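You operate a simulated robot arm through the tools that you are given. There is no shell and no other tool.

You are at the controls of a simulated robot arm. One attempt, no reset.

## Task
Vent the test riser, then unscrew the purple cap and stow it.
Fine: pink valve open first and left open; cap in the seals drawer, drawer shut. Where these are worked on the way, their far stop is far enough and under half their travel is too little: seals drawer.

The check looks at the end state, three seconds after you hand in, the way a careful person would. Anything else that was tipped, shoved, dropped, spilled or broken makes it a failure. Lids that push on must go on centred and level and be pressed home; caps that screw on are set level and turned clockwise until they are tight.

## Robot
A 6-joint arm with a four-finger gripper, fixed in place. Base frame: the origin is at the foot of the arm, x ahead of it, y to its left, z up. Readings come in cm, degrees, newtons and seconds.
Its first joint turns from -166.0 to 166.0 degrees. Payload 3.67 kg.
The tool frame sits at the grasp point between the pads (the TCP): z along the fingers, y along the line on which they close. The tips reach 2.8 cm beyond it. Largest opening 11.2 cm; the body of the gripper starts 7.3 cm behind the TCP.
Orientation is that of the tool frame in the base frame, as a unit quaternion [x, y, z, w]. With the fingers straight down and closing along the base's y, the tool's x points along the base's -x, its y along +y and its z along -z.

## Interface
- The arm moves only by the tool apply_moves. Its argument "increments" is text: rows parted by semicolons, each of 7 numbers parted by spaces: the shift along the tool's x, y, z in cm, then the turn, a rotation vector about the tool's x, y, z in degrees, then the opening, from 0 (shut) to 1 (fully open). In form: x y z wx wy wz jaw; .... A call has 1 to 20 rows; each row is the pose to reach, as a shift and turn from the pose commanded when the call began, along the tool's axes at that moment. A row lasts 0.2 s, in which the tool goes at most 5 cm and 8.6 degrees; a call with a longer step from one row to the next is refused whole, and so is a gripper value outside its range. A pose out of reach is approached as far as the arm can. The call stops where the force on the tool passes 40 N (or 10 N more than at its start, if that is more) or the arm is blocked; 0.2 s more then pass. The fingers move at their own pace and stop on an object; they squeeze with about 29 N. The grip force told is the motor's: it shows also when the fingers shut on nothing. Time passes only in rows, and 0.2 s behind the last, so rows that repeat a pose let the fingers close. The reply holds the time, the measured pose of the TCP, the force on the tool along the base axes, the opening and the grip force, in the units named above and with some noise, with the torque about the TCP (base axes, N m) and any sound that the robot's microphone picked up.
- Cameras (640 x 400 px; columns grow to the right, rows downward): "scene" is fixed at [5.17, 64.82, 156.25]; the picture's right is [-0.96, -0.27, 0.00], its down [-0.12, 0.41, -0.90] and it looks along [0.25, -0.87, -0.43] (base axes); focal length 351 px, centre (320, 200). "wrist" rides on the gripper at [6, -1.8, -10.4] in the tool frame; the picture's right is [0.29, 0.96, 0.00], its down [-0.80, 0.24, -0.55] and it looks along [-0.53, 0.16, 0.83] (tool axes); focal length 234 px, centre (320, 200).
- get_image(camera): a new picture of that camera. The clock stands still meanwhile.
- probe_pixels(camera, pixels): for up to 12 pixels [column, row] of the newest picture of that camera ("zoom" is the newest enlarged one), the place [x, y, z] in the base frame of the surface seen there, good to about 0.3 cm. The clock stands still meanwhile.
- close_up(camera, box): a new picture of the part [left, top, right, bottom] of that camera's present view, enlarged. The clock stands still meanwhile.
- finish_job(): hands the job in; it is judged then, once.

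Unless the task says otherwise, let go and move clear before handing in.

The tools are called after ">>>" by a JSON object that holds its "api" and its "payload". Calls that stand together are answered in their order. apply_moves: Moves the arm, as the interface text tells. Its arguments: {"type":"object","properties":{"increments":{"type":"string"}},"required":["increments"]} The other tools are called the same way: get_image (camera) takes a picture; probe_pixels (camera, pixels) gives the place of the surface under pixels of a picture; close_up (camera, box) takes an enlarged picture of a part of a camera's view; finish_job () hands the job in.

At the start:

```text
t: 0.0
tcp_pos: [14.67, -48.06, 119.71]
tcp_rot: [0.001, 1.0, 0.0, 0.0]
contact_force: [0.1, -0.4, 0.3]
moment: [0.0, 0.0, 0.03]
gripper_width: 11.19
grip_force: 0.0
```

scene: 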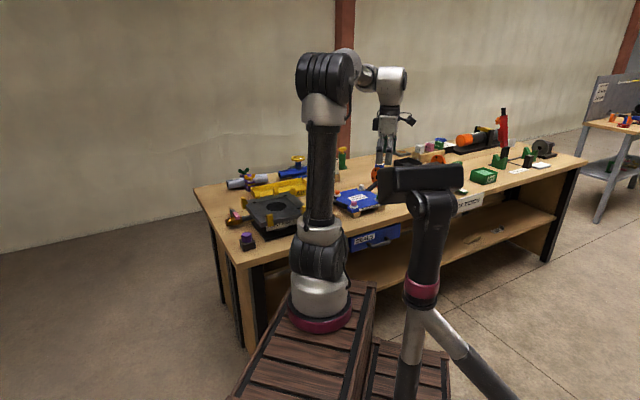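
wrist: 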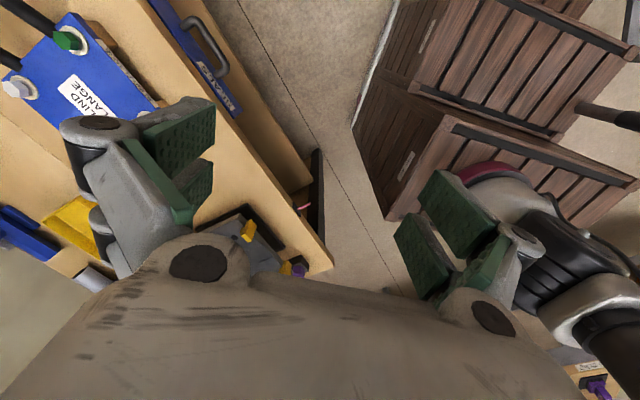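

The scene picture shows a long bench across y<0 with various fittings: pipes with valves around (245,185), a drawer handle around (375,238), and more. I'll enlarge parts of the scene view to identify the test riser, pink valve, purple cap and seals drawer.

>>> {"api": "close_up", "payload": {"camera": "scene", "box": [190, 130, 320, 260]}}

>>> {"api": "close_up", "payload": {"camera": "scene", "box": [320, 130, 480, 260]}}

>>> {"api": "close_up", "payload": {"camera": "scene", "box": [440, 90, 600, 220]}}

```text
3.08 times, centred on (255, 195) of scene
```

zoom: 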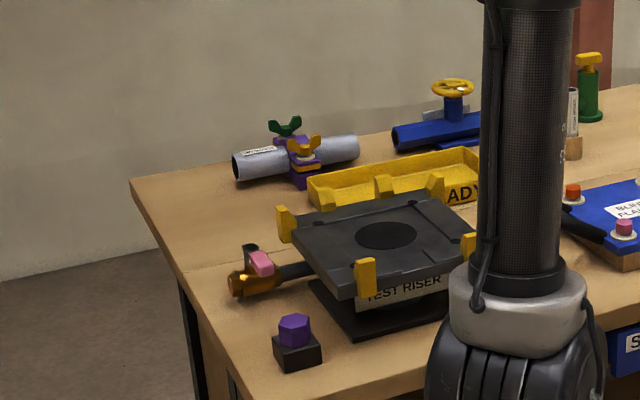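

```text
3.08 times, centred on (400, 195) of scene
```

zoom: 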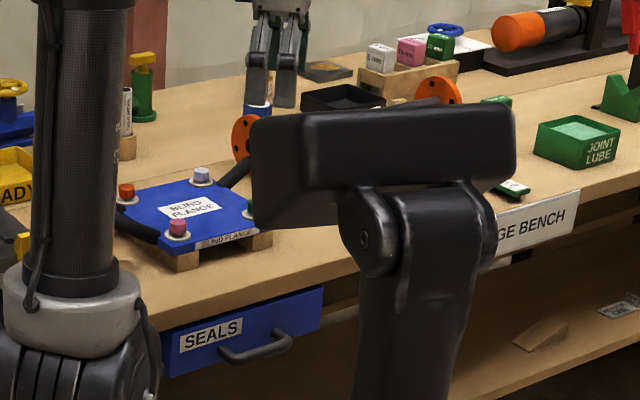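

```text
3.08 times, centred on (520, 155) of scene
```

zoom: 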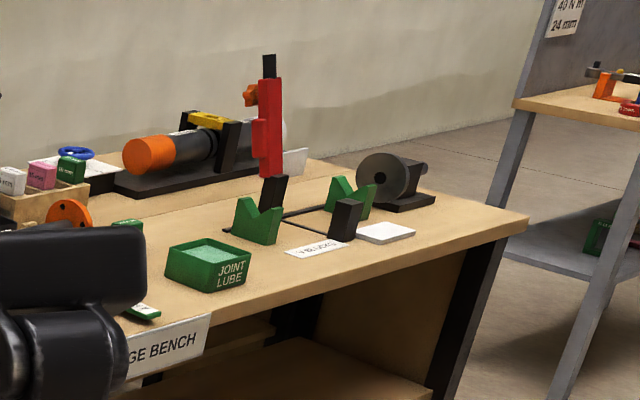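

The test riser (black flange) with a pink lever on the brass fitting is near scene (240,215), a purple hexagonal cap on a black block near (249,237), and the blue SEALS drawer under the bench front at (375,240). I'll take tighter close-ups and probe positions.

>>> {"api": "close_up", "payload": {"camera": "scene", "box": [222, 195, 302, 255]}}

>>> {"api": "probe_pixels", "payload": {"camera": "zoom", "pixels": [[100, 170], [60, 220], [215, 335], [215, 310], [190, 370], [220, 390], [300, 160], [400, 150], [380, 260], [450, 270], [90, 120], [120, 150]]}}

>>> {"api": "close_up", "payload": {"camera": "scene", "box": [340, 205, 420, 265]}}

```text
6.67 times, centred on (262, 225) of scene
```

zoom: 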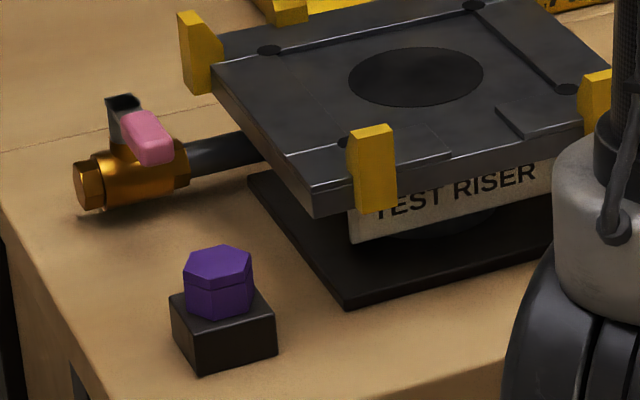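

```text
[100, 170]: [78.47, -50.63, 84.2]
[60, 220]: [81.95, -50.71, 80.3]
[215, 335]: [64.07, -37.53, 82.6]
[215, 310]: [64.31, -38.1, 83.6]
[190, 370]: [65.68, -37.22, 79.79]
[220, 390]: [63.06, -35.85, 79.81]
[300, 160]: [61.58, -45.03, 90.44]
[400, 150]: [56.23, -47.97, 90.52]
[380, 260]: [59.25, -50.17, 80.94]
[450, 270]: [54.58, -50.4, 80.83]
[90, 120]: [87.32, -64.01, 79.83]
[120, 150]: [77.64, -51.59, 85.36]
```

```text
6.67 times, centred on (380, 235) of scene
```

zoom: 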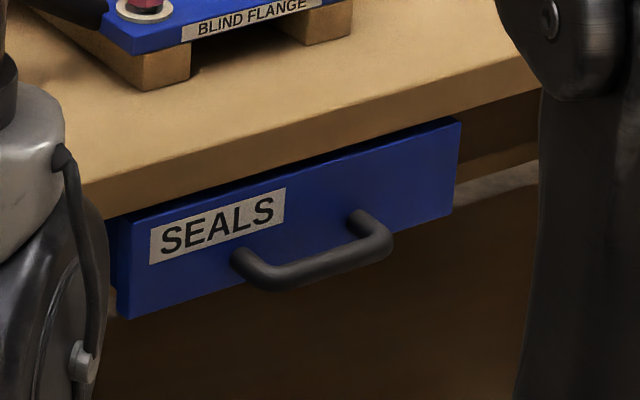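

The cap sits around (64.2,-38,84) on a small black block on the bench (z≈80), and the pink lever is around (78,-51,85). Now probing the drawer front, handle and pink lever.

>>> {"api": "probe_pixels", "payload": {"camera": "zoom", "pixels": [[125, 230], [130, 305], [455, 130], [450, 205], [245, 255], [280, 280], [330, 268], [385, 245], [360, 220], [300, 200], [290, 130], [300, 145]]}}

>>> {"api": "get_image", "payload": {"camera": "scene"}}

```text
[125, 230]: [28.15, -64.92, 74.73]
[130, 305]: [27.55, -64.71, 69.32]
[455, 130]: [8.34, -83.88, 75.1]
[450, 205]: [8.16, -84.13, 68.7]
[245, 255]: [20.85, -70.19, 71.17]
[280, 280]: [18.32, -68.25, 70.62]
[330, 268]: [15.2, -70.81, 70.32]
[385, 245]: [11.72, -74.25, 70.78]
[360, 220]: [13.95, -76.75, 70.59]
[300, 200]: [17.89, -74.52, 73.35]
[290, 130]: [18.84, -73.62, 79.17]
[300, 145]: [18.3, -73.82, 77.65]
```

```text
taken
```

scene: 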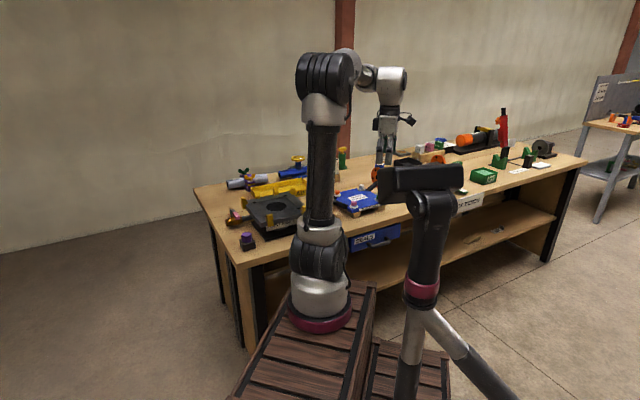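

The bench runs diagonally (drawer front normal ≈ (-0.69, 0.72)); the handle bar is at about (15.5,-70.8,70.6). I'll move the tool high over to the riser end to look at it with the wrist camera.

>>> {"api": "apply_moves", "payload": {"increments": "-4 0 0 0 0 0 1; -8 0 0 0 0 0 1; -12 0 0 0 0 0 1; -16 0 0 0 0 0 1; -20 0 0 0 0 0 1; -24 0 1 0 0 0 1; -28 0 3 0 0 0 1; -32 0 5 0 0 0 1; -36 0 7 0 0 0 1; -40 0 9 0 0 0 1; -40 0 10 0 0 0 1"}}

>>> {"api": "get_image", "payload": {"camera": "wrist"}}

>>> {"api": "get_image", "payload": {"camera": "scene"}}

```text
t: 2.4
tcp_pos: [54.7, -48.06, 109.7]
tcp_rot: [-0.001, 1.0, 0.0, 0.0]
contact_force: [0.0, -0.2, 0.1]
moment: [0.01, -0.04, -0.01]
gripper_width: 11.18
grip_force: 0.2
```

```text
taken
```

wrist: 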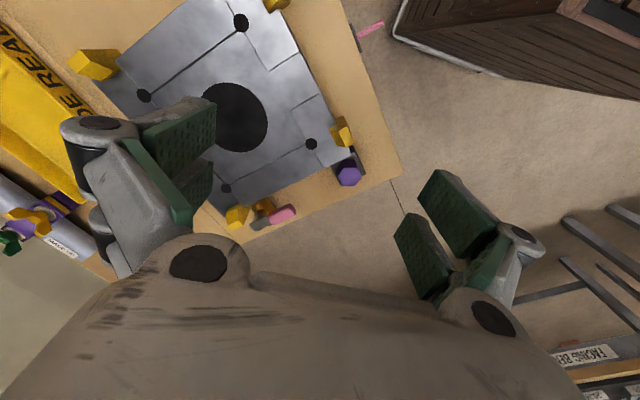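

```text
taken
```

scene: 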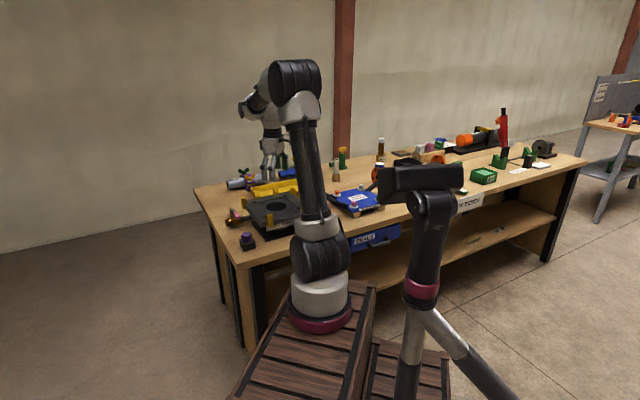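

The wrist view shows the cap (348,175), the pink lever (275,215), and the riser plate. I'll enlarge that region and probe it.

>>> {"api": "close_up", "payload": {"camera": "wrist", "box": [210, 140, 390, 250]}}

>>> {"api": "probe_pixels", "payload": {"camera": "wrist", "pixels": [[285, 214], [275, 217], [258, 224], [262, 205], [348, 178], [348, 170], [345, 157], [372, 185], [235, 115], [310, 144], [240, 215], [343, 132]]}}

```text
3.56 times, centred on (300, 195) of wrist
```

zoom: 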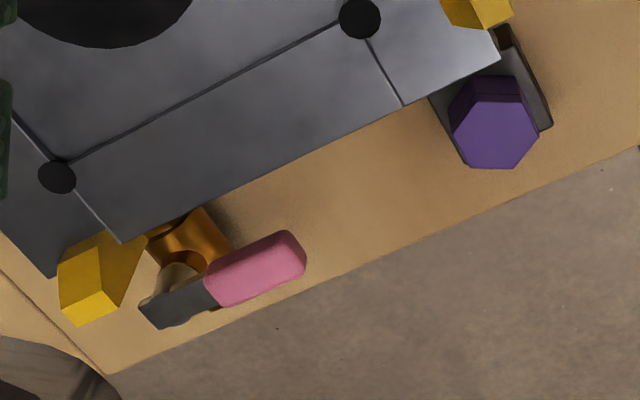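

```text
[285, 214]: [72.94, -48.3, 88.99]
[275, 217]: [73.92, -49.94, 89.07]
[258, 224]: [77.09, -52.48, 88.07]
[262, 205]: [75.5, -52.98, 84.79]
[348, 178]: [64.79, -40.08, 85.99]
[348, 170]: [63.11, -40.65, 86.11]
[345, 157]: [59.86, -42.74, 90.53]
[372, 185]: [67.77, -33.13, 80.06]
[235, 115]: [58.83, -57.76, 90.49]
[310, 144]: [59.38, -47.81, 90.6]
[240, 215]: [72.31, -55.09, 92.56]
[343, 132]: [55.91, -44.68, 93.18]
```

The pink lever points toward the bench's front edge (perpendicular to the pipe) with its top at z≈89; the pivot is around (76.5,-52). I'll go a little closer for a cleaner look.

>>> {"api": "apply_moves", "payload": {"increments": "-3 -1.2 2.2 0 0 0 1; -6 -2.4 4.5 0 0 0 1; -9 -3.5 6.8 0 0 0 1; -11.5 -4.6 8.9 0 0 0 1; -11.5 -4.6 8.9 0 0 0 1"}}

>>> {"api": "get_image", "payload": {"camera": "wrist"}}

>>> {"api": "close_up", "payload": {"camera": "wrist", "box": [220, 120, 420, 245]}}

```text
t: 3.6
tcp_pos: [66.15, -52.65, 100.81]
tcp_rot: [0.0, 1.0, 0.0, -0.001]
contact_force: [0.2, 0.6, 0.4]
moment: [-0.03, -0.02, 0.02]
gripper_width: 11.21
grip_force: 0.1
```

```text
taken
```

wrist: 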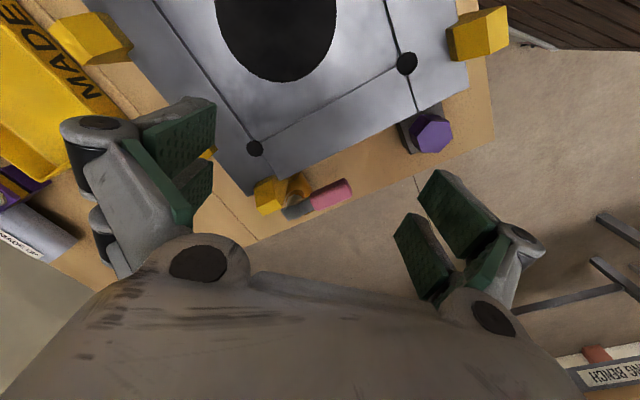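

```text
3.20 times, centred on (320, 182) of wrist
```

zoom: 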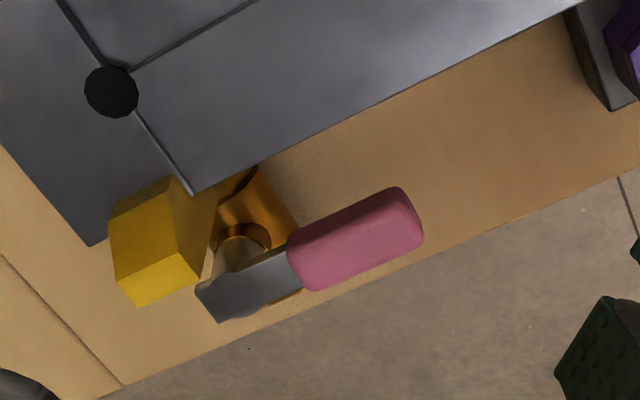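

>>> {"api": "probe_pixels", "payload": {"camera": "zoom", "pixels": [[300, 245], [305, 285], [395, 195], [415, 245], [205, 285], [218, 318], [255, 285], [245, 235], [270, 190], [285, 262], [355, 235], [145, 300]]}}

>>> {"api": "close_up", "payload": {"camera": "scene", "box": [224, 200, 264, 225]}}

```text
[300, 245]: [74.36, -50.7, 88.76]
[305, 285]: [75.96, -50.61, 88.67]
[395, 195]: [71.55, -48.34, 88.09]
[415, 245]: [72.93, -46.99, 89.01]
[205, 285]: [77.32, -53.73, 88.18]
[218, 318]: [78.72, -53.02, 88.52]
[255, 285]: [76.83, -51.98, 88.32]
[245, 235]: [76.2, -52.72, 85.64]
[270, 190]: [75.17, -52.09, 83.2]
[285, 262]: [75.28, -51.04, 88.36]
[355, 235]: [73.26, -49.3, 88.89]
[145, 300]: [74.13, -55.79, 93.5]
```

```text
16.00 times, centred on (244, 212) of scene
```

zoom: 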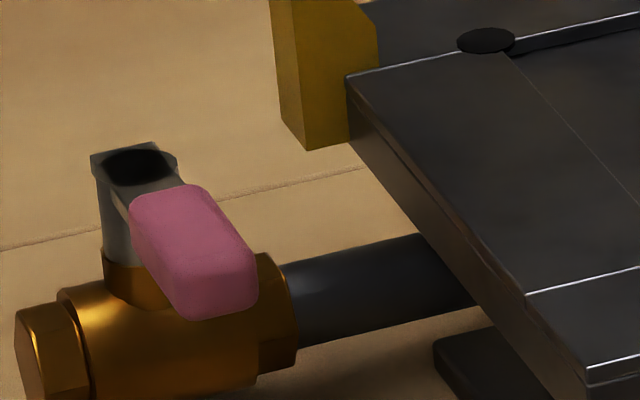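

I'll probe the lever's pivot bolt and the grip faces in this scene close-up to fix the rotation axis.

>>> {"api": "probe_pixels", "payload": {"camera": "zoom", "pixels": [[135, 165], [95, 160], [170, 160], [150, 145], [180, 220], [200, 300], [240, 260], [180, 350], [50, 340], [110, 220], [360, 270], [145, 240]]}}

```text
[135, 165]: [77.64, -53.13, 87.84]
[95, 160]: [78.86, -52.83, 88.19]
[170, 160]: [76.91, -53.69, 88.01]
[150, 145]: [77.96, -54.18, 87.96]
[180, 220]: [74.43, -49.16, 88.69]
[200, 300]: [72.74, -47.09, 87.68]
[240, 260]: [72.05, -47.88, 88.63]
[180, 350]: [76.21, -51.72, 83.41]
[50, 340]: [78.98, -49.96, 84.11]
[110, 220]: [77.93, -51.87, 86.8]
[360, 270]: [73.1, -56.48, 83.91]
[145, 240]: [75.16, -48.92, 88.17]
```

Pivot ≈ (77.6,-53.1), lever pointing to the front with the grip centred near (73.7,-49.1,88). I'll probe the plate edge and clamp to see which side is free to swing.

>>> {"api": "probe_pixels", "payload": {"camera": "wrist", "pixels": [[280, 178], [310, 164], [350, 145], [395, 121], [250, 196], [262, 213], [275, 183], [254, 149], [407, 63], [432, 133], [440, 128], [425, 140]]}}

>>> {"api": "probe_pixels", "payload": {"camera": "zoom", "pixels": [[310, 148], [285, 115], [350, 145], [350, 110], [350, 80], [400, 180], [400, 150], [520, 340], [525, 310], [575, 385], [440, 240], [480, 300]]}}

```text
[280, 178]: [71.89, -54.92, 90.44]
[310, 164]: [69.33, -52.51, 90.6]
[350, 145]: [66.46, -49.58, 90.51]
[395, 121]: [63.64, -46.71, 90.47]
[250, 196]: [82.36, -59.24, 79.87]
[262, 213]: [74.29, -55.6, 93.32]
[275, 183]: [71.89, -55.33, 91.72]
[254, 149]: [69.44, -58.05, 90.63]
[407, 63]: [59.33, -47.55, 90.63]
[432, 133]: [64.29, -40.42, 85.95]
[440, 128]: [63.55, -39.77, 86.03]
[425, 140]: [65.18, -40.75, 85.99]
```

```text
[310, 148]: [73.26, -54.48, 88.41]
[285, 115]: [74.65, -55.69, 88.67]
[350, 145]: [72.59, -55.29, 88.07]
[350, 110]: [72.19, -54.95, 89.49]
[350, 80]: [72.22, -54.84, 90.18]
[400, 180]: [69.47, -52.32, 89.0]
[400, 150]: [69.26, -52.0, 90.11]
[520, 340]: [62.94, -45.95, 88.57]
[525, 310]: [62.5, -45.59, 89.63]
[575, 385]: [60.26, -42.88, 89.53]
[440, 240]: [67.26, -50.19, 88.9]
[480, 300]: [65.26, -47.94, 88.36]
```

The plate's edge sits at e≈12 (along the bench) and the clamp blocks a swing toward the riser, so the lever must swing outward (clockwise from above) to lie along the pipe. I'll align the gripper so it closes across the pink grip and hover above it at (73.7,-49.2), jaw partly open.

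>>> {"api": "apply_moves", "payload": {"increments": "-1.5 0.7 0 0 0 7.5 1; -3 1.4 0 0 0 15 0.8; -4.5 2.1 0 0 0 22.5 0.6; -6 2.8 0 0 0 30 0.45; -7.55 3.45 0 0 0 37.5 0.4; -7.55 3.45 0 0 0 45 0.4; -7.55 3.45 3 0 0 45 0.4; -7.55 3.45 4.5 0 0 45 0.4; -7.55 3.45 4.5 0 0 45 0.4"}}

>>> {"api": "get_image", "payload": {"camera": "wrist"}}

>>> {"api": "close_up", "payload": {"camera": "scene", "box": [200, 140, 320, 260]}}

```text
t: 5.6
tcp_pos: [73.7, -49.27, 96.35]
tcp_rot: [0.382, 0.924, 0.0, 0.0]
contact_force: [-0.6, 0.2, -0.8]
moment: [-0.04, -0.02, 0.03]
gripper_width: 4.47
grip_force: 0.0
```

```text
taken
```

wrist: 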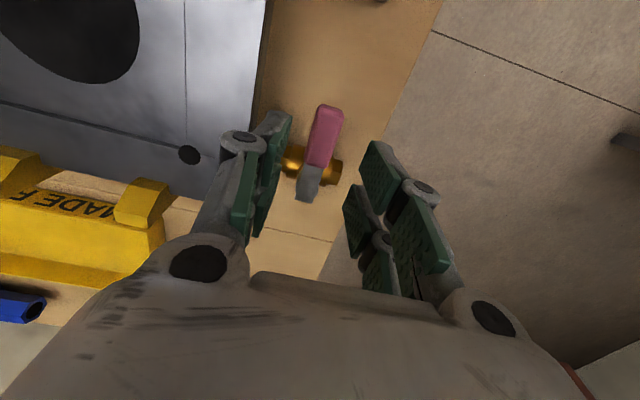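

```text
3.33 times, centred on (260, 200) of scene
```

zoom: 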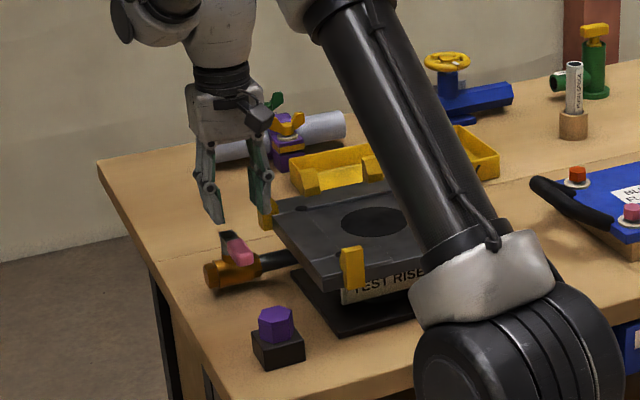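

The gripper straddles the pink lever (grip at (325,135) between the pads). I'll descend to z≈88.2 and close.

>>> {"api": "apply_moves", "payload": {"increments": "0 0 2 0 0 0 0.4; 0 0 4 0 0 0 0.4; 0 0 5.5 0 0 0 0.4; 0 0 7 0 0 0 0.4; 0 0 8.1 0 0 0 0.4; 0 0 8.1 0 0 0 0.4"}}

>>> {"api": "get_image", "payload": {"camera": "wrist"}}

>>> {"api": "close_up", "payload": {"camera": "scene", "box": [200, 150, 300, 240]}}

```text
t: 7.0
tcp_pos: [73.68, -49.23, 88.26]
tcp_rot: [0.382, 0.924, 0.0, 0.0]
contact_force: [0.3, -0.2, -0.2]
moment: [0.01, 0.04, -0.01]
gripper_width: 4.48
grip_force: 0.0
```

```text
taken
```

wrist: 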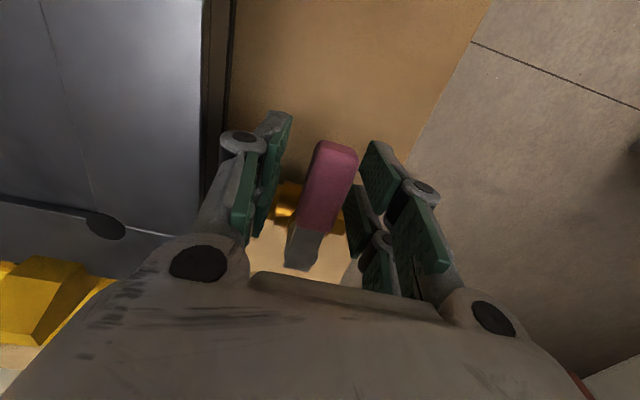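

```text
4.44 times, centred on (250, 195) of scene
```

zoom: 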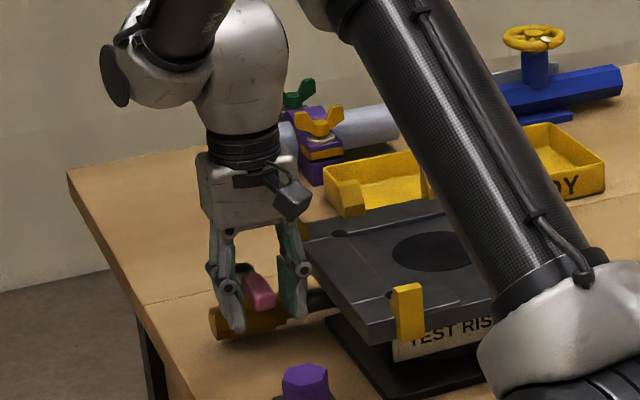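

The lever lies between the pads, no contact. Now close on the grip.

>>> {"api": "apply_moves", "payload": {"increments": "0 0 0 0 0 0 0.25; 0 0 0 0 0 0 0.15; 0 0 0 0 0 0 0; 0 0 0 0 0 0 0; 0 0 0 0 0 0 0"}}

```text
t: 8.2
tcp_pos: [73.9, -49.08, 88.25]
tcp_rot: [0.382, 0.924, -0.001, 0.0]
contact_force: [21.1, 21.5, -2.6]
moment: [-0.01, -0.49, 1.43]
gripper_width: 2.16
grip_force: 45.3
```

Grip is on the lever (2.16 cm) and the reaction pushes the tool +e by ~30 N, so the lever resists the inward direction; its centre is ~0.3 cm further outward than I assumed. I'll swing it outward along the arc, clockwise, for the first half.

>>> {"api": "apply_moves", "payload": {"increments": "0 0.3 0 0 0 0 0; -0.05 1.02 0 0 0 7.5 0; -0.19 1.72 0 0 0 15 0; -0.42 2.40 0 0 0 22.5 0; -0.74 3.05 0 0 0 30 0; -1.14 3.65 0 0 0 37.5 0; -1.61 4.19 0 0 0 45 0"}}

>>> {"api": "get_image", "payload": {"camera": "wrist"}}

```text
t: 8.9
tcp_pos: [73.91, -48.83, 88.26]
tcp_rot: [0.47, 0.883, -0.003, -0.007]
contact_force: [-28.7, -12.2, 12.5]
moment: [-0.07, 0.23, 2.5]
gripper_width: 2.81
grip_force: 45.2
stopped in row 3: the force on the tool passed its limit at 51 N (the readings are from after the stop); the commanded pose is now the measured one
```

```text
taken
```

wrist: 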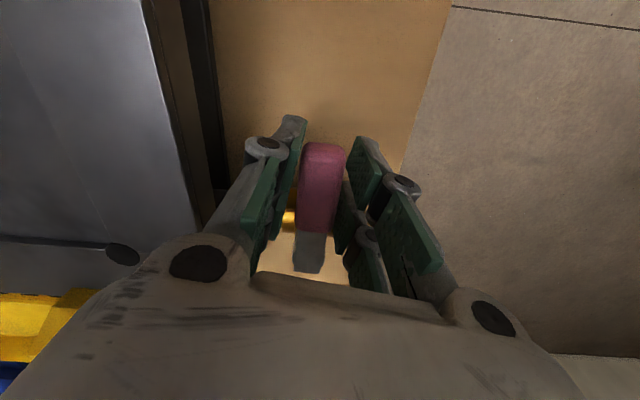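

The lever did not turn: the gripper rotated 11° around a fixed lever (its image tilt changed by the same 11°) and ~4–5 N·m was resisted, so outward is its closed stop. I'll release, square up again, and then try the counter‑clockwise direction gently.

>>> {"api": "apply_moves", "payload": {"increments": "0 0 0 0 0 0 0.4; 0 0 0 0 0 0 0.4; 0 0 0 0 0 -5.5 0.4; 0 0 0 0 0 -11.1 0.4; 0 0 0 0 0 -11.1 0.4"}}

>>> {"api": "get_image", "payload": {"camera": "wrist"}}

>>> {"api": "close_up", "payload": {"camera": "scene", "box": [224, 195, 272, 225]}}

```text
t: 10.2
tcp_pos: [74.11, -48.56, 88.13]
tcp_rot: [0.384, 0.923, -0.002, -0.005]
contact_force: [1.0, 1.5, 0.1]
moment: [0.01, 0.01, 0.02]
gripper_width: 4.47
grip_force: 0.1
```

```text
taken
```

wrist: 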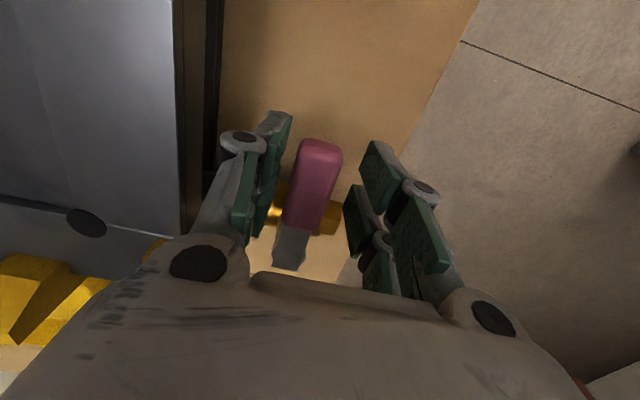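

```text
13.33 times, centred on (248, 210) of scene
```

zoom: 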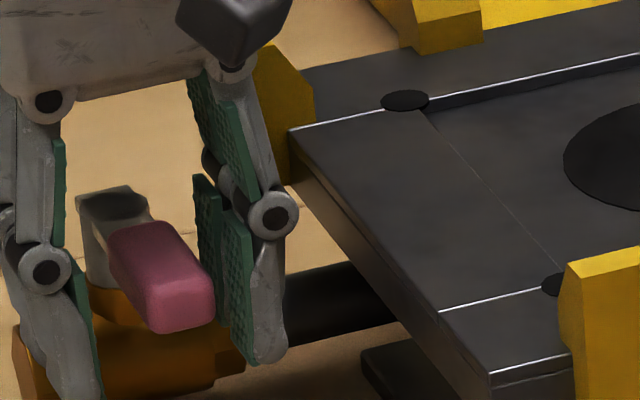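

Released; the lever is still in its original position. Now try pushing it the other way (counter‑clockwise, toward the riser) by just 15° with loose jaws.

>>> {"api": "apply_moves", "payload": {"increments": "0 0 0 0 0 0 0.27; 0 -0.5 0 0 0 0 0.27; 0 -0.97 0 0 0 0 0.27; -0.05 -1.35 0 0 0 -3.7 0.27; -0.12 -1.7 0 0 0 -7.5 0.27; -0.21 -2.07 0 0 0 -11.2 0.27; -0.335 -2.42 0 0 0 -15 0.27; -0.335 -2.42 0 0 0 -15 0.27"}}

>>> {"api": "get_image", "payload": {"camera": "wrist"}}

>>> {"api": "close_up", "payload": {"camera": "scene", "box": [224, 195, 272, 225]}}

```text
t: 11.9
tcp_pos: [72.6, -50.5, 88.4]
tcp_rot: [0.259, 0.966, -0.002, -0.002]
contact_force: [-3.1, 19.4, 29.8]
moment: [-1.01, 0.35, -0.41]
gripper_width: 2.7
grip_force: 0.0
```

```text
taken
```

wrist: 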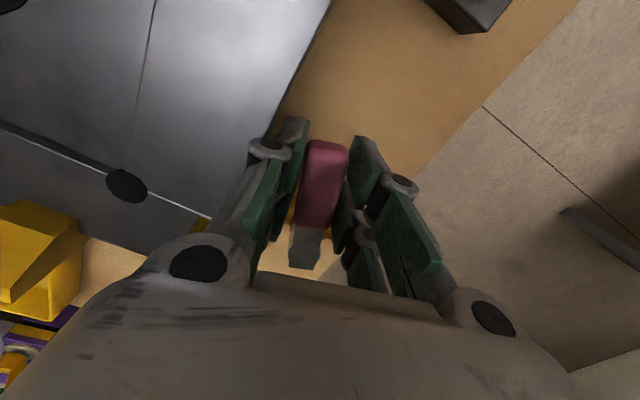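

```text
13.33 times, centred on (248, 210) of scene
```

zoom: 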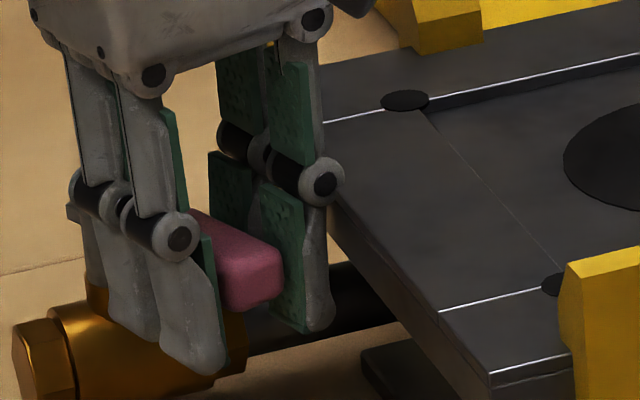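

The lever did follow counter‑clockwise (it now points more to the right in the scene close-up), but the inner knuckle touches the plate edge (force up ~30 N). I'll lift straight off, then come back with closed fingers pushing only from the outer side.

>>> {"api": "apply_moves", "payload": {"increments": "0 0 -1 0 0 0 0.27; 0 0 -3 0 0 0 0.27; 0 0 -6 0 0 0 0.27; 0 0 -10 0 0 0 0.27; 0 0 -14 0 0 0 0.27; 0 0 -14 0 0 0 0.27"}}

>>> {"api": "get_image", "payload": {"camera": "wrist"}}

>>> {"api": "close_up", "payload": {"camera": "scene", "box": [224, 195, 272, 225]}}

```text
t: 13.3
tcp_pos: [72.91, -50.6, 102.25]
tcp_rot: [0.259, 0.966, -0.001, -0.006]
contact_force: [0.6, -0.4, 0.0]
moment: [0.01, -0.01, 0.01]
gripper_width: 3.03
grip_force: 0.1
```

```text
taken
```

wrist: 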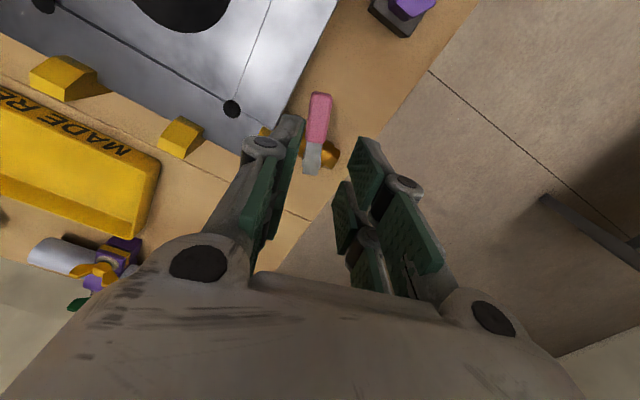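

```text
13.33 times, centred on (248, 210) of scene
```

zoom: 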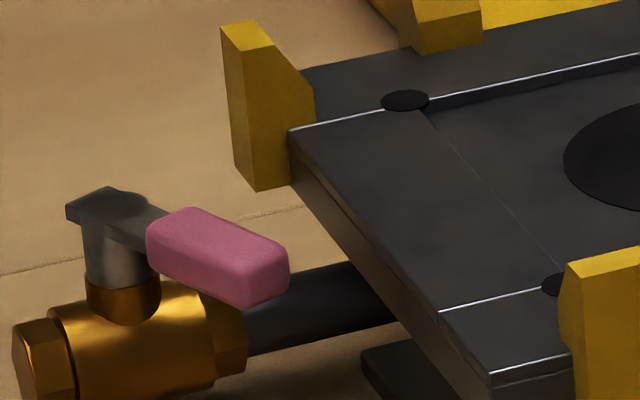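

The lever has turned ~15–20° and stayed. I'll probe the lever's new pose and the clamp's lower edge for clearance.

>>> {"api": "probe_pixels", "payload": {"camera": "zoom", "pixels": [[110, 205], [200, 225], [270, 250], [215, 262], [255, 180], [258, 187], [270, 180], [238, 160], [280, 150], [300, 190], [215, 235], [245, 300]]}}

>>> {"api": "probe_pixels", "payload": {"camera": "wrist", "pixels": [[311, 165], [316, 140], [320, 115], [321, 97], [308, 120], [330, 120], [302, 170], [318, 172], [180, 135], [265, 130], [330, 160], [245, 140]]}}

```text
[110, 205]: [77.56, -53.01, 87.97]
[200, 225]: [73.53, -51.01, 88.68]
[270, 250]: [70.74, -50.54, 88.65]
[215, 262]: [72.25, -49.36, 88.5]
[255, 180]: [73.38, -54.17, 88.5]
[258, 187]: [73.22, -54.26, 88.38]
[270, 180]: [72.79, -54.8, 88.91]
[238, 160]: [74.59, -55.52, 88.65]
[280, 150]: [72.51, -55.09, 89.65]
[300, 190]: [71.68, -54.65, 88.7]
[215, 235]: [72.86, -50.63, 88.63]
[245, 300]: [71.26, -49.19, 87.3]
```

```text
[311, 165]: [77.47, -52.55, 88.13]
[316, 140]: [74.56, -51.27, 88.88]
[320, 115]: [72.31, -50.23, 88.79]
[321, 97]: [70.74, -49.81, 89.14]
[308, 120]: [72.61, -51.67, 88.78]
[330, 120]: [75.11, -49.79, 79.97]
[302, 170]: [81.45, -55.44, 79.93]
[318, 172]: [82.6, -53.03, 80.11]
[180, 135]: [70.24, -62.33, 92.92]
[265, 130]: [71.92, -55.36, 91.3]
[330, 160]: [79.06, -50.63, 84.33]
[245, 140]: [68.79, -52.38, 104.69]
```

The lever is now at ~22° of travel and turns easily; the pivot is (77.55,-52.95). I'll close the jaws, correct the slight tool tilt, and move to the outer/front side of the lever, still high.

>>> {"api": "apply_moves", "payload": {"increments": "-0.9 1.5 0 -0.35 -0.6 0 0; -1.88 2.94 0 -0.35 -0.6 0 0; -1.88 2.94 0 -0.35 -0.6 0 0; -1.88 2.94 0 -0.35 -0.6 0 0"}}

```text
t: 14.3
tcp_pos: [76.03, -49.04, 102.06]
tcp_rot: [0.259, 0.966, 0.001, 0.0]
contact_force: [0.1, -0.4, 0.3]
moment: [-0.04, -0.01, -0.01]
gripper_width: 0.01
grip_force: 28.9
```

Closed and level. Rotating the tool so its narrow side faces along the pipe.

>>> {"api": "apply_moves", "payload": {"increments": "0 0 0 0 0 -8 0; 0 0 0 0 0 -16 0; 0 0 0 0 0 -24 0; 0 0 0 0 0 -32 0; 0 0 0 0 0 -40 0; 0 0 0 0 0 -48 0; 0 0 0 0 0 -56 0; 0 0 0 0 0 -64 0; 0 0 0 0 0 -70 0; 0 0 0 0 0 -75 0; 0 0 0 0 0 -75 0"}}

>>> {"api": "get_image", "payload": {"camera": "wrist"}}

>>> {"api": "close_up", "payload": {"camera": "scene", "box": [204, 165, 284, 225]}}

```text
t: 16.8
tcp_pos: [75.87, -49.03, 102.16]
tcp_rot: [-0.382, 0.924, 0.001, 0.001]
contact_force: [0.2, -0.9, 0.7]
moment: [0.01, -0.02, 0.0]
gripper_width: 0.0
grip_force: 29.1
```

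```text
taken
```

wrist: 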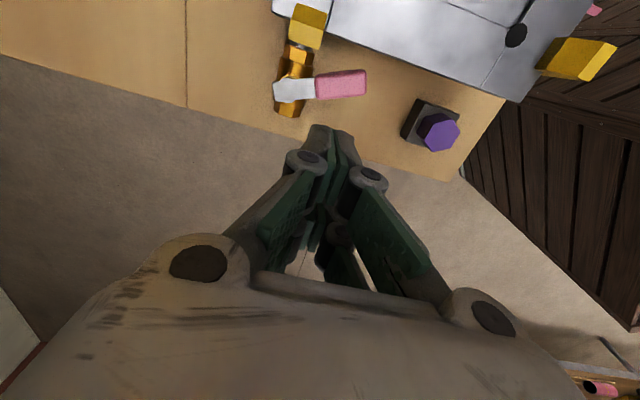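

```text
6.67 times, centred on (244, 195) of scene
```

zoom: 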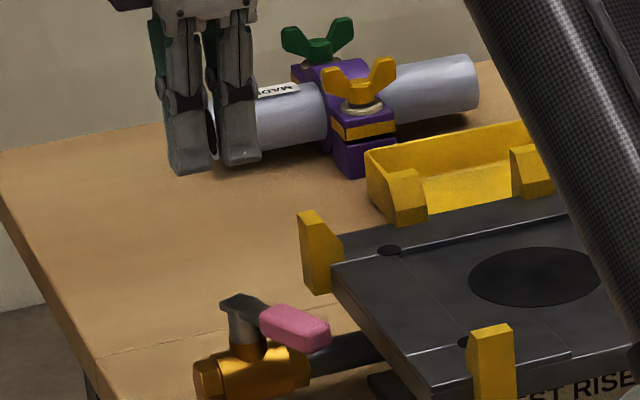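

The closed fingers hover beyond the lever at (75.9,-49,102). The finger tips look wider than stated, so I'll probe them to know the true footprint before going down.

>>> {"api": "probe_pixels", "payload": {"camera": "zoom", "pixels": [[172, 165], [190, 168], [206, 160], [225, 160], [240, 162], [257, 155], [170, 110], [205, 110], [225, 100], [250, 95], [212, 130], [165, 80]]}}

>>> {"api": "close_up", "payload": {"camera": "scene", "box": [204, 150, 254, 190]}}

```text
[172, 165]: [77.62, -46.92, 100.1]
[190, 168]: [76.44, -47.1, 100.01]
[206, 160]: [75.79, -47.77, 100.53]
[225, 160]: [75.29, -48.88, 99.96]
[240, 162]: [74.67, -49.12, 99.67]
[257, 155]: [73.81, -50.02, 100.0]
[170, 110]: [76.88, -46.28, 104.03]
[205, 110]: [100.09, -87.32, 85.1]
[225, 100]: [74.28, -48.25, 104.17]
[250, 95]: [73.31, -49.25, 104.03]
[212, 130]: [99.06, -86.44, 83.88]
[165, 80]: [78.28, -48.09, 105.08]
```

```text
10.00 times, centred on (229, 170) of scene
```

zoom: 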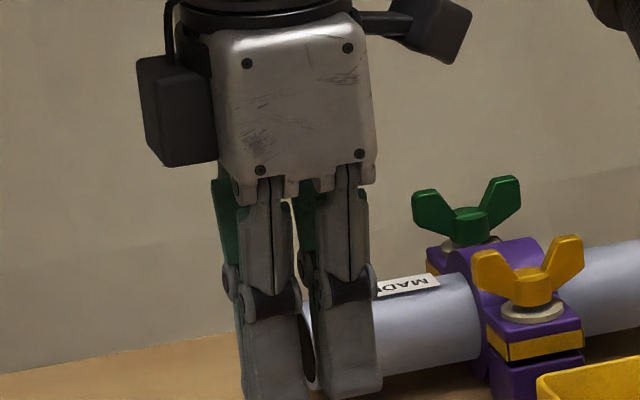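

The finger has two prongs and spans about ±2.4 cm along tool x, so the side push would foul the clamp. Better: straddle the lever's arm right at its pivot and turn it like a wrench. I'll check the stem/collar heights first.

>>> {"api": "close_up", "payload": {"camera": "scene", "box": [224, 200, 256, 220]}}

>>> {"api": "probe_pixels", "payload": {"camera": "wrist", "pixels": [[278, 85], [279, 97], [300, 80], [302, 98], [313, 82], [315, 97], [292, 90], [318, 80], [365, 75], [366, 92], [295, 65], [290, 110]]}}

```text
16.00 times, centred on (240, 210) of scene
```

zoom: 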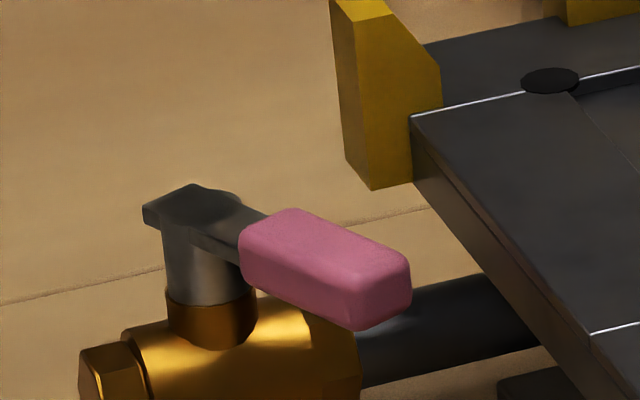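

```text
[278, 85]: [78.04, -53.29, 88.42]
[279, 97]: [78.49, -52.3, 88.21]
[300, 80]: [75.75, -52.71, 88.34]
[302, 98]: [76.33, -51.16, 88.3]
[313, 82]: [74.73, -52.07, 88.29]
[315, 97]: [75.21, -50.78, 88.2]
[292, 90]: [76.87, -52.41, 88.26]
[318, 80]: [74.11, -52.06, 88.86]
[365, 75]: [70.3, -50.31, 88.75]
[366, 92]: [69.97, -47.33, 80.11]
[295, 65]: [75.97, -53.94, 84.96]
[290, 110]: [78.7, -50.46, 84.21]
```

>>> {"api": "probe_pixels", "payload": {"camera": "zoom", "pixels": [[200, 235], [200, 285], [205, 300], [205, 315], [205, 340], [170, 290], [245, 290], [250, 310], [300, 320], [155, 220], [240, 250], [165, 260]]}}

```text
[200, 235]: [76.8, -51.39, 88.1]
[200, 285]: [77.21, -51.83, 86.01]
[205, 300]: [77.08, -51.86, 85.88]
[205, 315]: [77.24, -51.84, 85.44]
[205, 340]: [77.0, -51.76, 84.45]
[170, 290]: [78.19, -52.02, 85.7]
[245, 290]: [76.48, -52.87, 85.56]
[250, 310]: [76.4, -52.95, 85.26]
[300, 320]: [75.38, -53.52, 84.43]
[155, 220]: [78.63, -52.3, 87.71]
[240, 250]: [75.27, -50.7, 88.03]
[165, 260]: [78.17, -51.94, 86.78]
```

Stem/arm top is z≈88.25, collar top ≈85.5, pivot (77.5,-52.9). I'll turn the tool to line up with the lever (angle ≈157°), open to ~3.6 cm and hover just above it.

>>> {"api": "apply_moves", "payload": {"increments": "0.3 -0.5 0 0 0 7.6 0.1; 0.6 -1 0 0 0 15.2 0.2; 0.9 -1.5 0 0 0 22.8 0.33; 1.2 -2 0 0 0 30.4 0.33; 1.5 -2.4 0 0 0 38 0.33; 1.8 -2.8 0 0 0 45.6 0.33; 1.95 -2.96 1 0 0 53.2 0.33; 1.95 -2.96 3 0 0 60.8 0.33; 1.95 -2.96 5 0 0 68 0.33; 1.95 -2.96 6 0 0 68 0.33; 1.95 -2.96 6 0 0 68 0.33"}}

>>> {"api": "get_image", "payload": {"camera": "wrist"}}

>>> {"api": "close_up", "payload": {"camera": "scene", "box": [214, 180, 278, 220]}}

```text
t: 19.1
tcp_pos: [76.63, -52.43, 96.16]
tcp_rot: [0.202, 0.979, 0.001, 0.0]
contact_force: [-0.5, 0.4, -0.4]
moment: [0.01, 0.01, 0.01]
gripper_width: 3.73
grip_force: 0.1
```

```text
taken
```

wrist: 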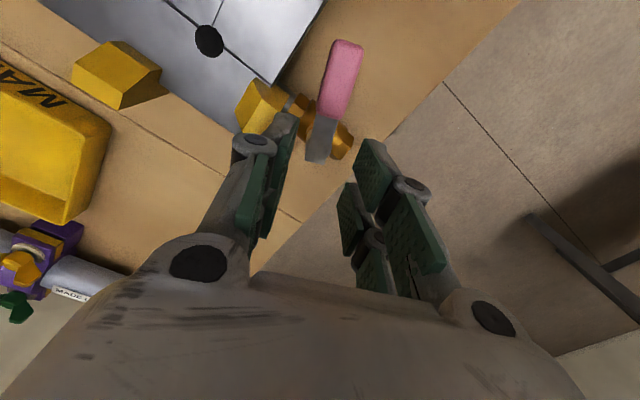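

```text
10.00 times, centred on (246, 200) of scene
```

zoom: 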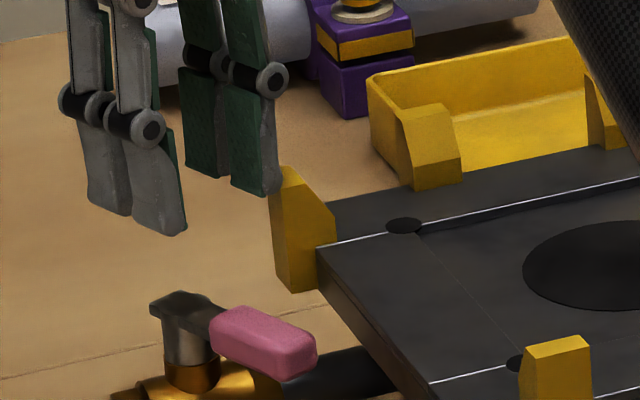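

The opened jaws would be too tight next to the clamp at this angle, so I'll instead push the lever from its trailing (front) side with closed fingers, tool x along n. Moving to the start point in front of the lever, still high.

>>> {"api": "apply_moves", "payload": {"increments": "0 0 -1 0 0 0 0.2; 1.5 1.1 -1 0 0 5 0; 3 2.2 -1 0 0 12 0; 4.33 3.31 -1 0 0 19 0; 4.33 3.31 -1 0 0 21.7 0; 4.33 3.31 -1 0 0 21.7 0"}}

>>> {"api": "get_image", "payload": {"camera": "wrist"}}

>>> {"api": "close_up", "payload": {"camera": "scene", "box": [214, 180, 278, 220]}}

```text
t: 20.6
tcp_pos: [73.85, -47.87, 97.21]
tcp_rot: [0.382, 0.924, 0.001, 0.001]
contact_force: [-0.1, -0.1, -0.9]
moment: [0.0, 0.0, 0.05]
gripper_width: 0.01
grip_force: 29.3
```

```text
taken
```

wrist: 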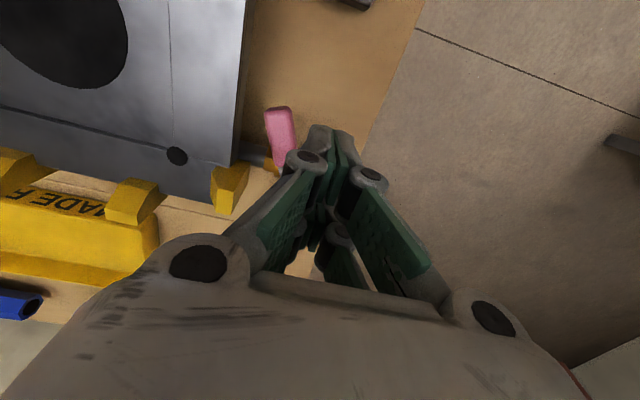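

```text
10.00 times, centred on (246, 200) of scene
```

zoom: 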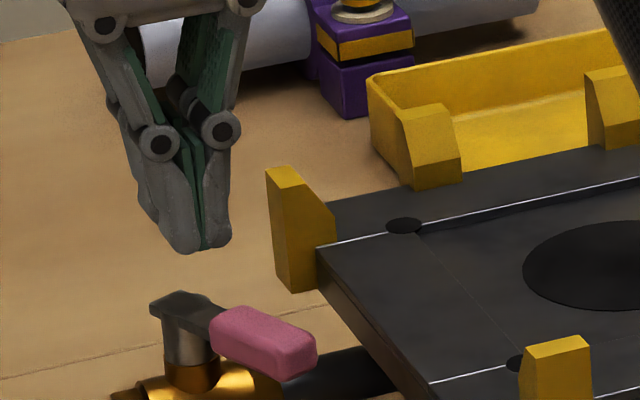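

Fingers are closed and positioned in front of the lever. I'll descend beside it and push it gradually to ~50°, then check.

>>> {"api": "apply_moves", "payload": {"increments": "0 0.2 3 0 0 0 0; 0 0.2 6 0 0 0 0; 0 0.2 8 0 0 0 0; -0.14 -0.41 8 0 0 0 0; -0.24 -0.91 8 0 0 0 0; -0.4 -1.2 8 0 0 0 0; -0.53 -1.44 8 0 0 0 0; -0.7 -1.7 8 0 0 0 0; -0.89 -1.91 8 0 0 0 0; -0.89 -1.91 8 0 0 0 0"}}

>>> {"api": "get_image", "payload": {"camera": "wrist"}}

>>> {"api": "close_up", "payload": {"camera": "scene", "box": [214, 180, 278, 220]}}

```text
t: 22.8
tcp_pos: [73.18, -49.73, 89.11]
tcp_rot: [0.381, 0.924, 0.002, -0.001]
contact_force: [-4.0, 2.2, -5.2]
moment: [0.07, 0.07, -0.11]
gripper_width: 0.0
grip_force: 28.9
```

```text
taken
```

wrist: 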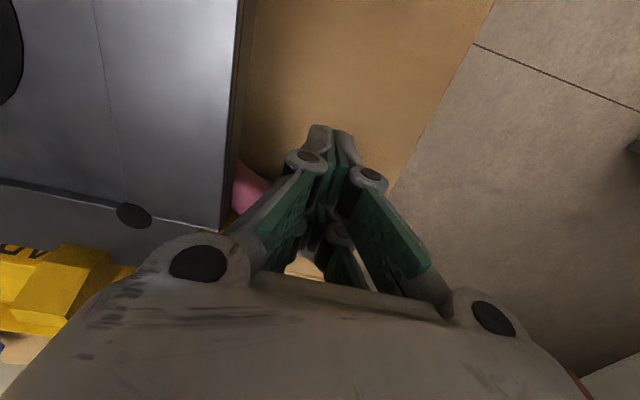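

```text
10.00 times, centred on (246, 200) of scene
```

zoom: 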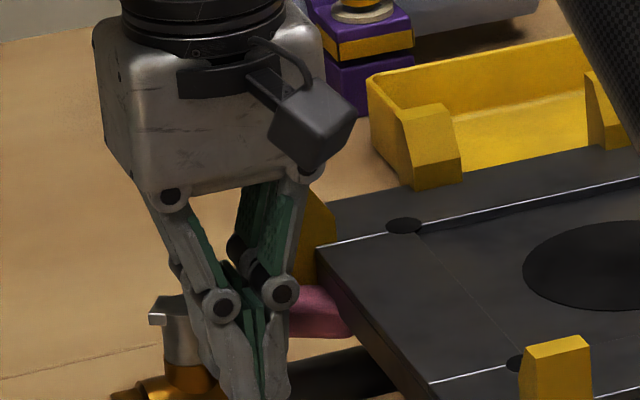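

The lever moved freely and its pink end now passes beneath the plate edge, so the full quarter turn is possible. I'll measure my finger knuckles vs. the clamp before continuing.

>>> {"api": "probe_pixels", "payload": {"camera": "zoom", "pixels": [[297, 292], [283, 293], [220, 305], [203, 305], [285, 340], [225, 370], [318, 250], [325, 220], [300, 270], [320, 310], [175, 310], [288, 270]]}}

```text
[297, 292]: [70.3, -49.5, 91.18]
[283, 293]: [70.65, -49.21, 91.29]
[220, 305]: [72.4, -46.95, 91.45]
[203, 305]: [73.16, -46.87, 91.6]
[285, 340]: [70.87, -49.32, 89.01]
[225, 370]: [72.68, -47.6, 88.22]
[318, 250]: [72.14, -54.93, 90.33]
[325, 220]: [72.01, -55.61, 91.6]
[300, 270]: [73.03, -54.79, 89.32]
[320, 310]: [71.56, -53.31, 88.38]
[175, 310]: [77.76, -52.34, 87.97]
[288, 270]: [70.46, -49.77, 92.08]
```

Knuckle half-width is ~2.0 cm, leaving ~0.35 cm to the clamp. Continue pushing toward 80°.

>>> {"api": "apply_moves", "payload": {"increments": "-0.3 -0.13 0 0 0 0 0; -0.57 -0.25 0 0 0 0 0; -0.85 -0.34 0 0 0 0 0; -1.11 -0.42 0 0 0 0 0; -1.35 -0.47 0 0 0 0 0; -1.58 -0.51 0 0 0 0 0; -1.58 -0.51 0 0 0 0 0"}}

>>> {"api": "close_up", "payload": {"camera": "scene", "box": [214, 180, 278, 220]}}

```text
t: 24.4
tcp_pos: [74.02, -51.1, 89.22]
tcp_rot: [0.381, 0.925, 0.001, 0.0]
contact_force: [-2.8, 8.2, 4.5]
moment: [0.09, -0.05, 0.2]
gripper_width: 0.62
grip_force: 36.2
```

```text
10.00 times, centred on (246, 200) of scene
```

zoom: 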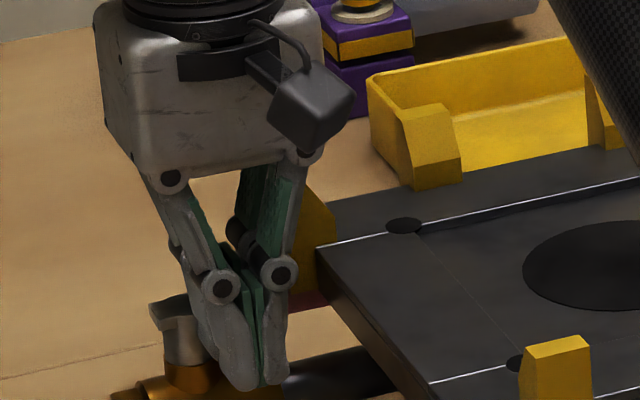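

The fingers were pried 0.6 cm apart at low force—probably touching the stem. I'll look from the wrist camera and check the lever angle.

>>> {"api": "get_image", "payload": {"camera": "wrist"}}

>>> {"api": "close_up", "payload": {"camera": "scene", "box": [224, 200, 256, 220]}}

```text
taken
```

wrist: 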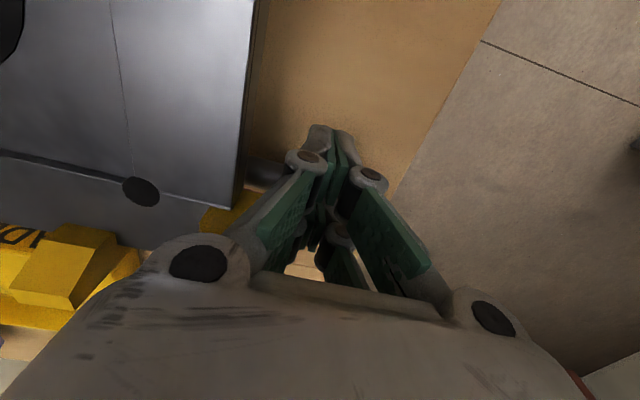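

```text
16.00 times, centred on (240, 210) of scene
```

zoom: 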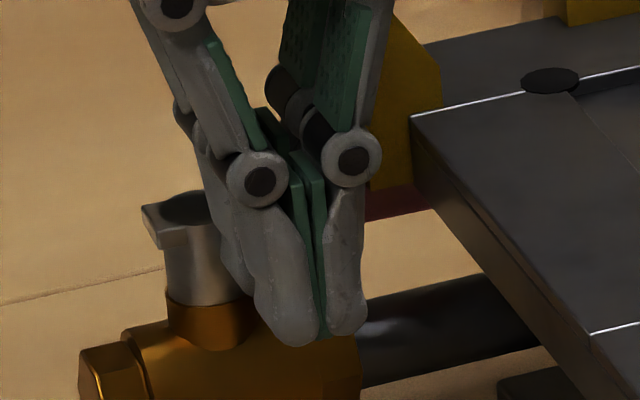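

The pink grip is almost fully under the clamp/plate. A bit further to reach the open stop.

>>> {"api": "apply_moves", "payload": {"increments": "-0.2 -0.04 0 0 0 0 0; -0.35 -0.08 0 0 0 0 0; -0.45 -0.1 0 0 0 0 0; -0.45 -0.1 0 0 0 0 0"}}

>>> {"api": "close_up", "payload": {"camera": "scene", "box": [224, 200, 256, 220]}}

```text
t: 25.1
tcp_pos: [73.87, -51.23, 89.07]
tcp_rot: [0.381, 0.925, 0.002, -0.003]
contact_force: [-7.5, 14.4, 10.5]
moment: [0.12, -0.1, 0.29]
gripper_width: 0.6
grip_force: 35.5
stopped in row 3: the force on the tool passed its limit at 43 N (the readings are from after the stop); the commanded pose is now the measured one
```

```text
16.00 times, centred on (240, 210) of scene
```

zoom: 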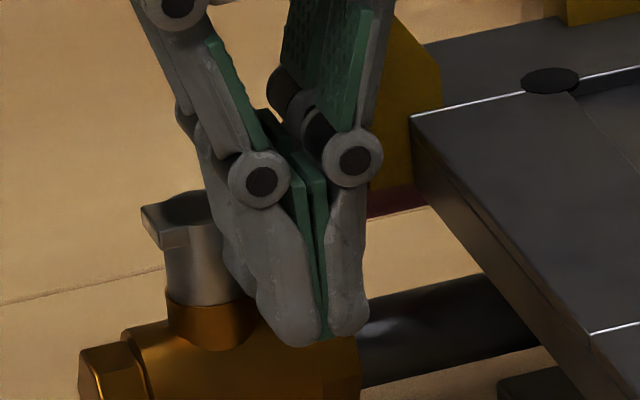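

Force rose to 43 N, so either the stop or the stem was reached. I'll lift straight off and inspect the lever angle.

>>> {"api": "apply_moves", "payload": {"increments": "0.6 0.2 0 0 0 0 0; 0.6 0.2 -2 0 0 0 0; 0.6 0.2 -5 0 0 0 0; 0.6 0.2 -9 0 0 0 0; 0.6 0.2 -13 0 0 0 0; 0.6 0.2 -16 0 0 0 0; 0.6 0.2 -16 0 0 0 0"}}

>>> {"api": "get_image", "payload": {"camera": "wrist"}}

>>> {"api": "close_up", "payload": {"camera": "scene", "box": [224, 200, 256, 220]}}

```text
t: 26.7
tcp_pos: [73.92, -50.72, 105.1]
tcp_rot: [0.381, 0.924, 0.002, -0.003]
contact_force: [-0.4, 0.5, -0.2]
moment: [0.02, 0.02, -0.02]
gripper_width: 0.0
grip_force: 36.0
```

```text
taken
```

wrist: 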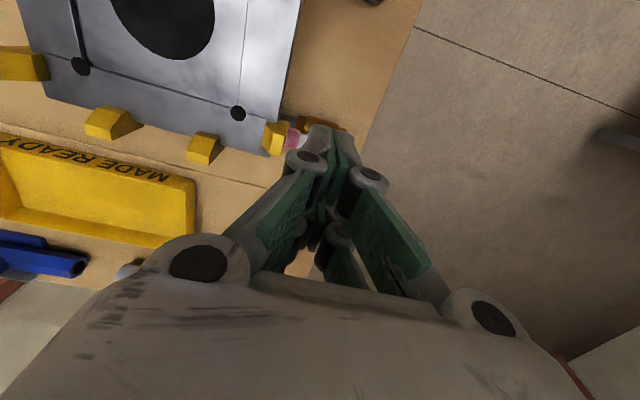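

```text
16.00 times, centred on (240, 210) of scene
```

zoom: 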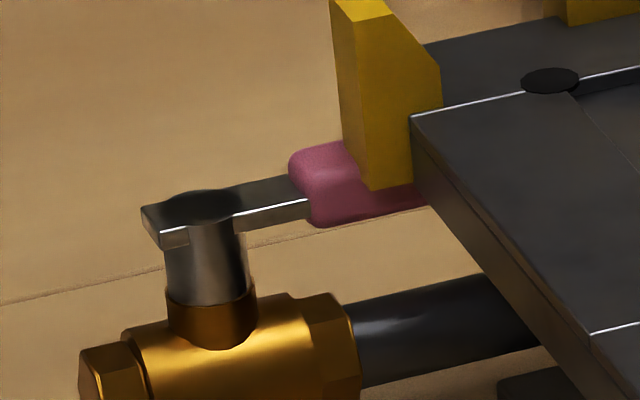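

The lever now lies along the pipe (tail (160,225), arm toward (300,190), pink end under the clamp). I'll probe to quantify its angle.

>>> {"api": "probe_pixels", "payload": {"camera": "zoom", "pixels": [[200, 208], [150, 215], [178, 242], [270, 195], [285, 185], [295, 203], [310, 190], [240, 190], [240, 225], [330, 210], [395, 200], [330, 150]]}}

>>> {"api": "close_up", "payload": {"camera": "wrist", "box": [250, 90, 370, 165]}}

```text
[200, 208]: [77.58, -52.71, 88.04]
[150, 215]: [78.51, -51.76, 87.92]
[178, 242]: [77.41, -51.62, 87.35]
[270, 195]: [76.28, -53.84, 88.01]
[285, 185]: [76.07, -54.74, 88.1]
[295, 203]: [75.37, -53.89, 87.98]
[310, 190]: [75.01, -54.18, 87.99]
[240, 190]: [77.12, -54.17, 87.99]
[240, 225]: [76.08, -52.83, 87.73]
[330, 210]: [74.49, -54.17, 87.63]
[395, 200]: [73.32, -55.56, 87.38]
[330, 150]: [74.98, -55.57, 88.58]
```

```text
5.33 times, centred on (310, 128) of wrist
```

zoom: 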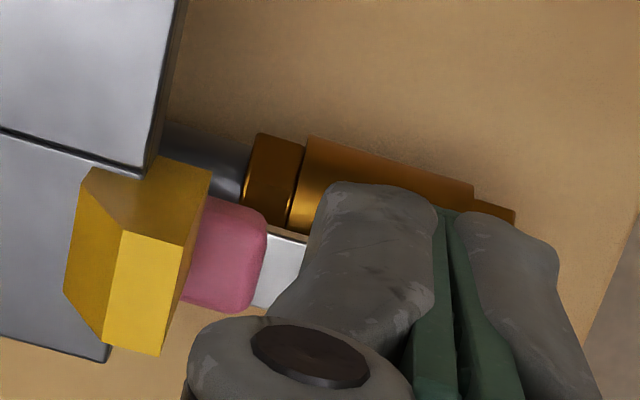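

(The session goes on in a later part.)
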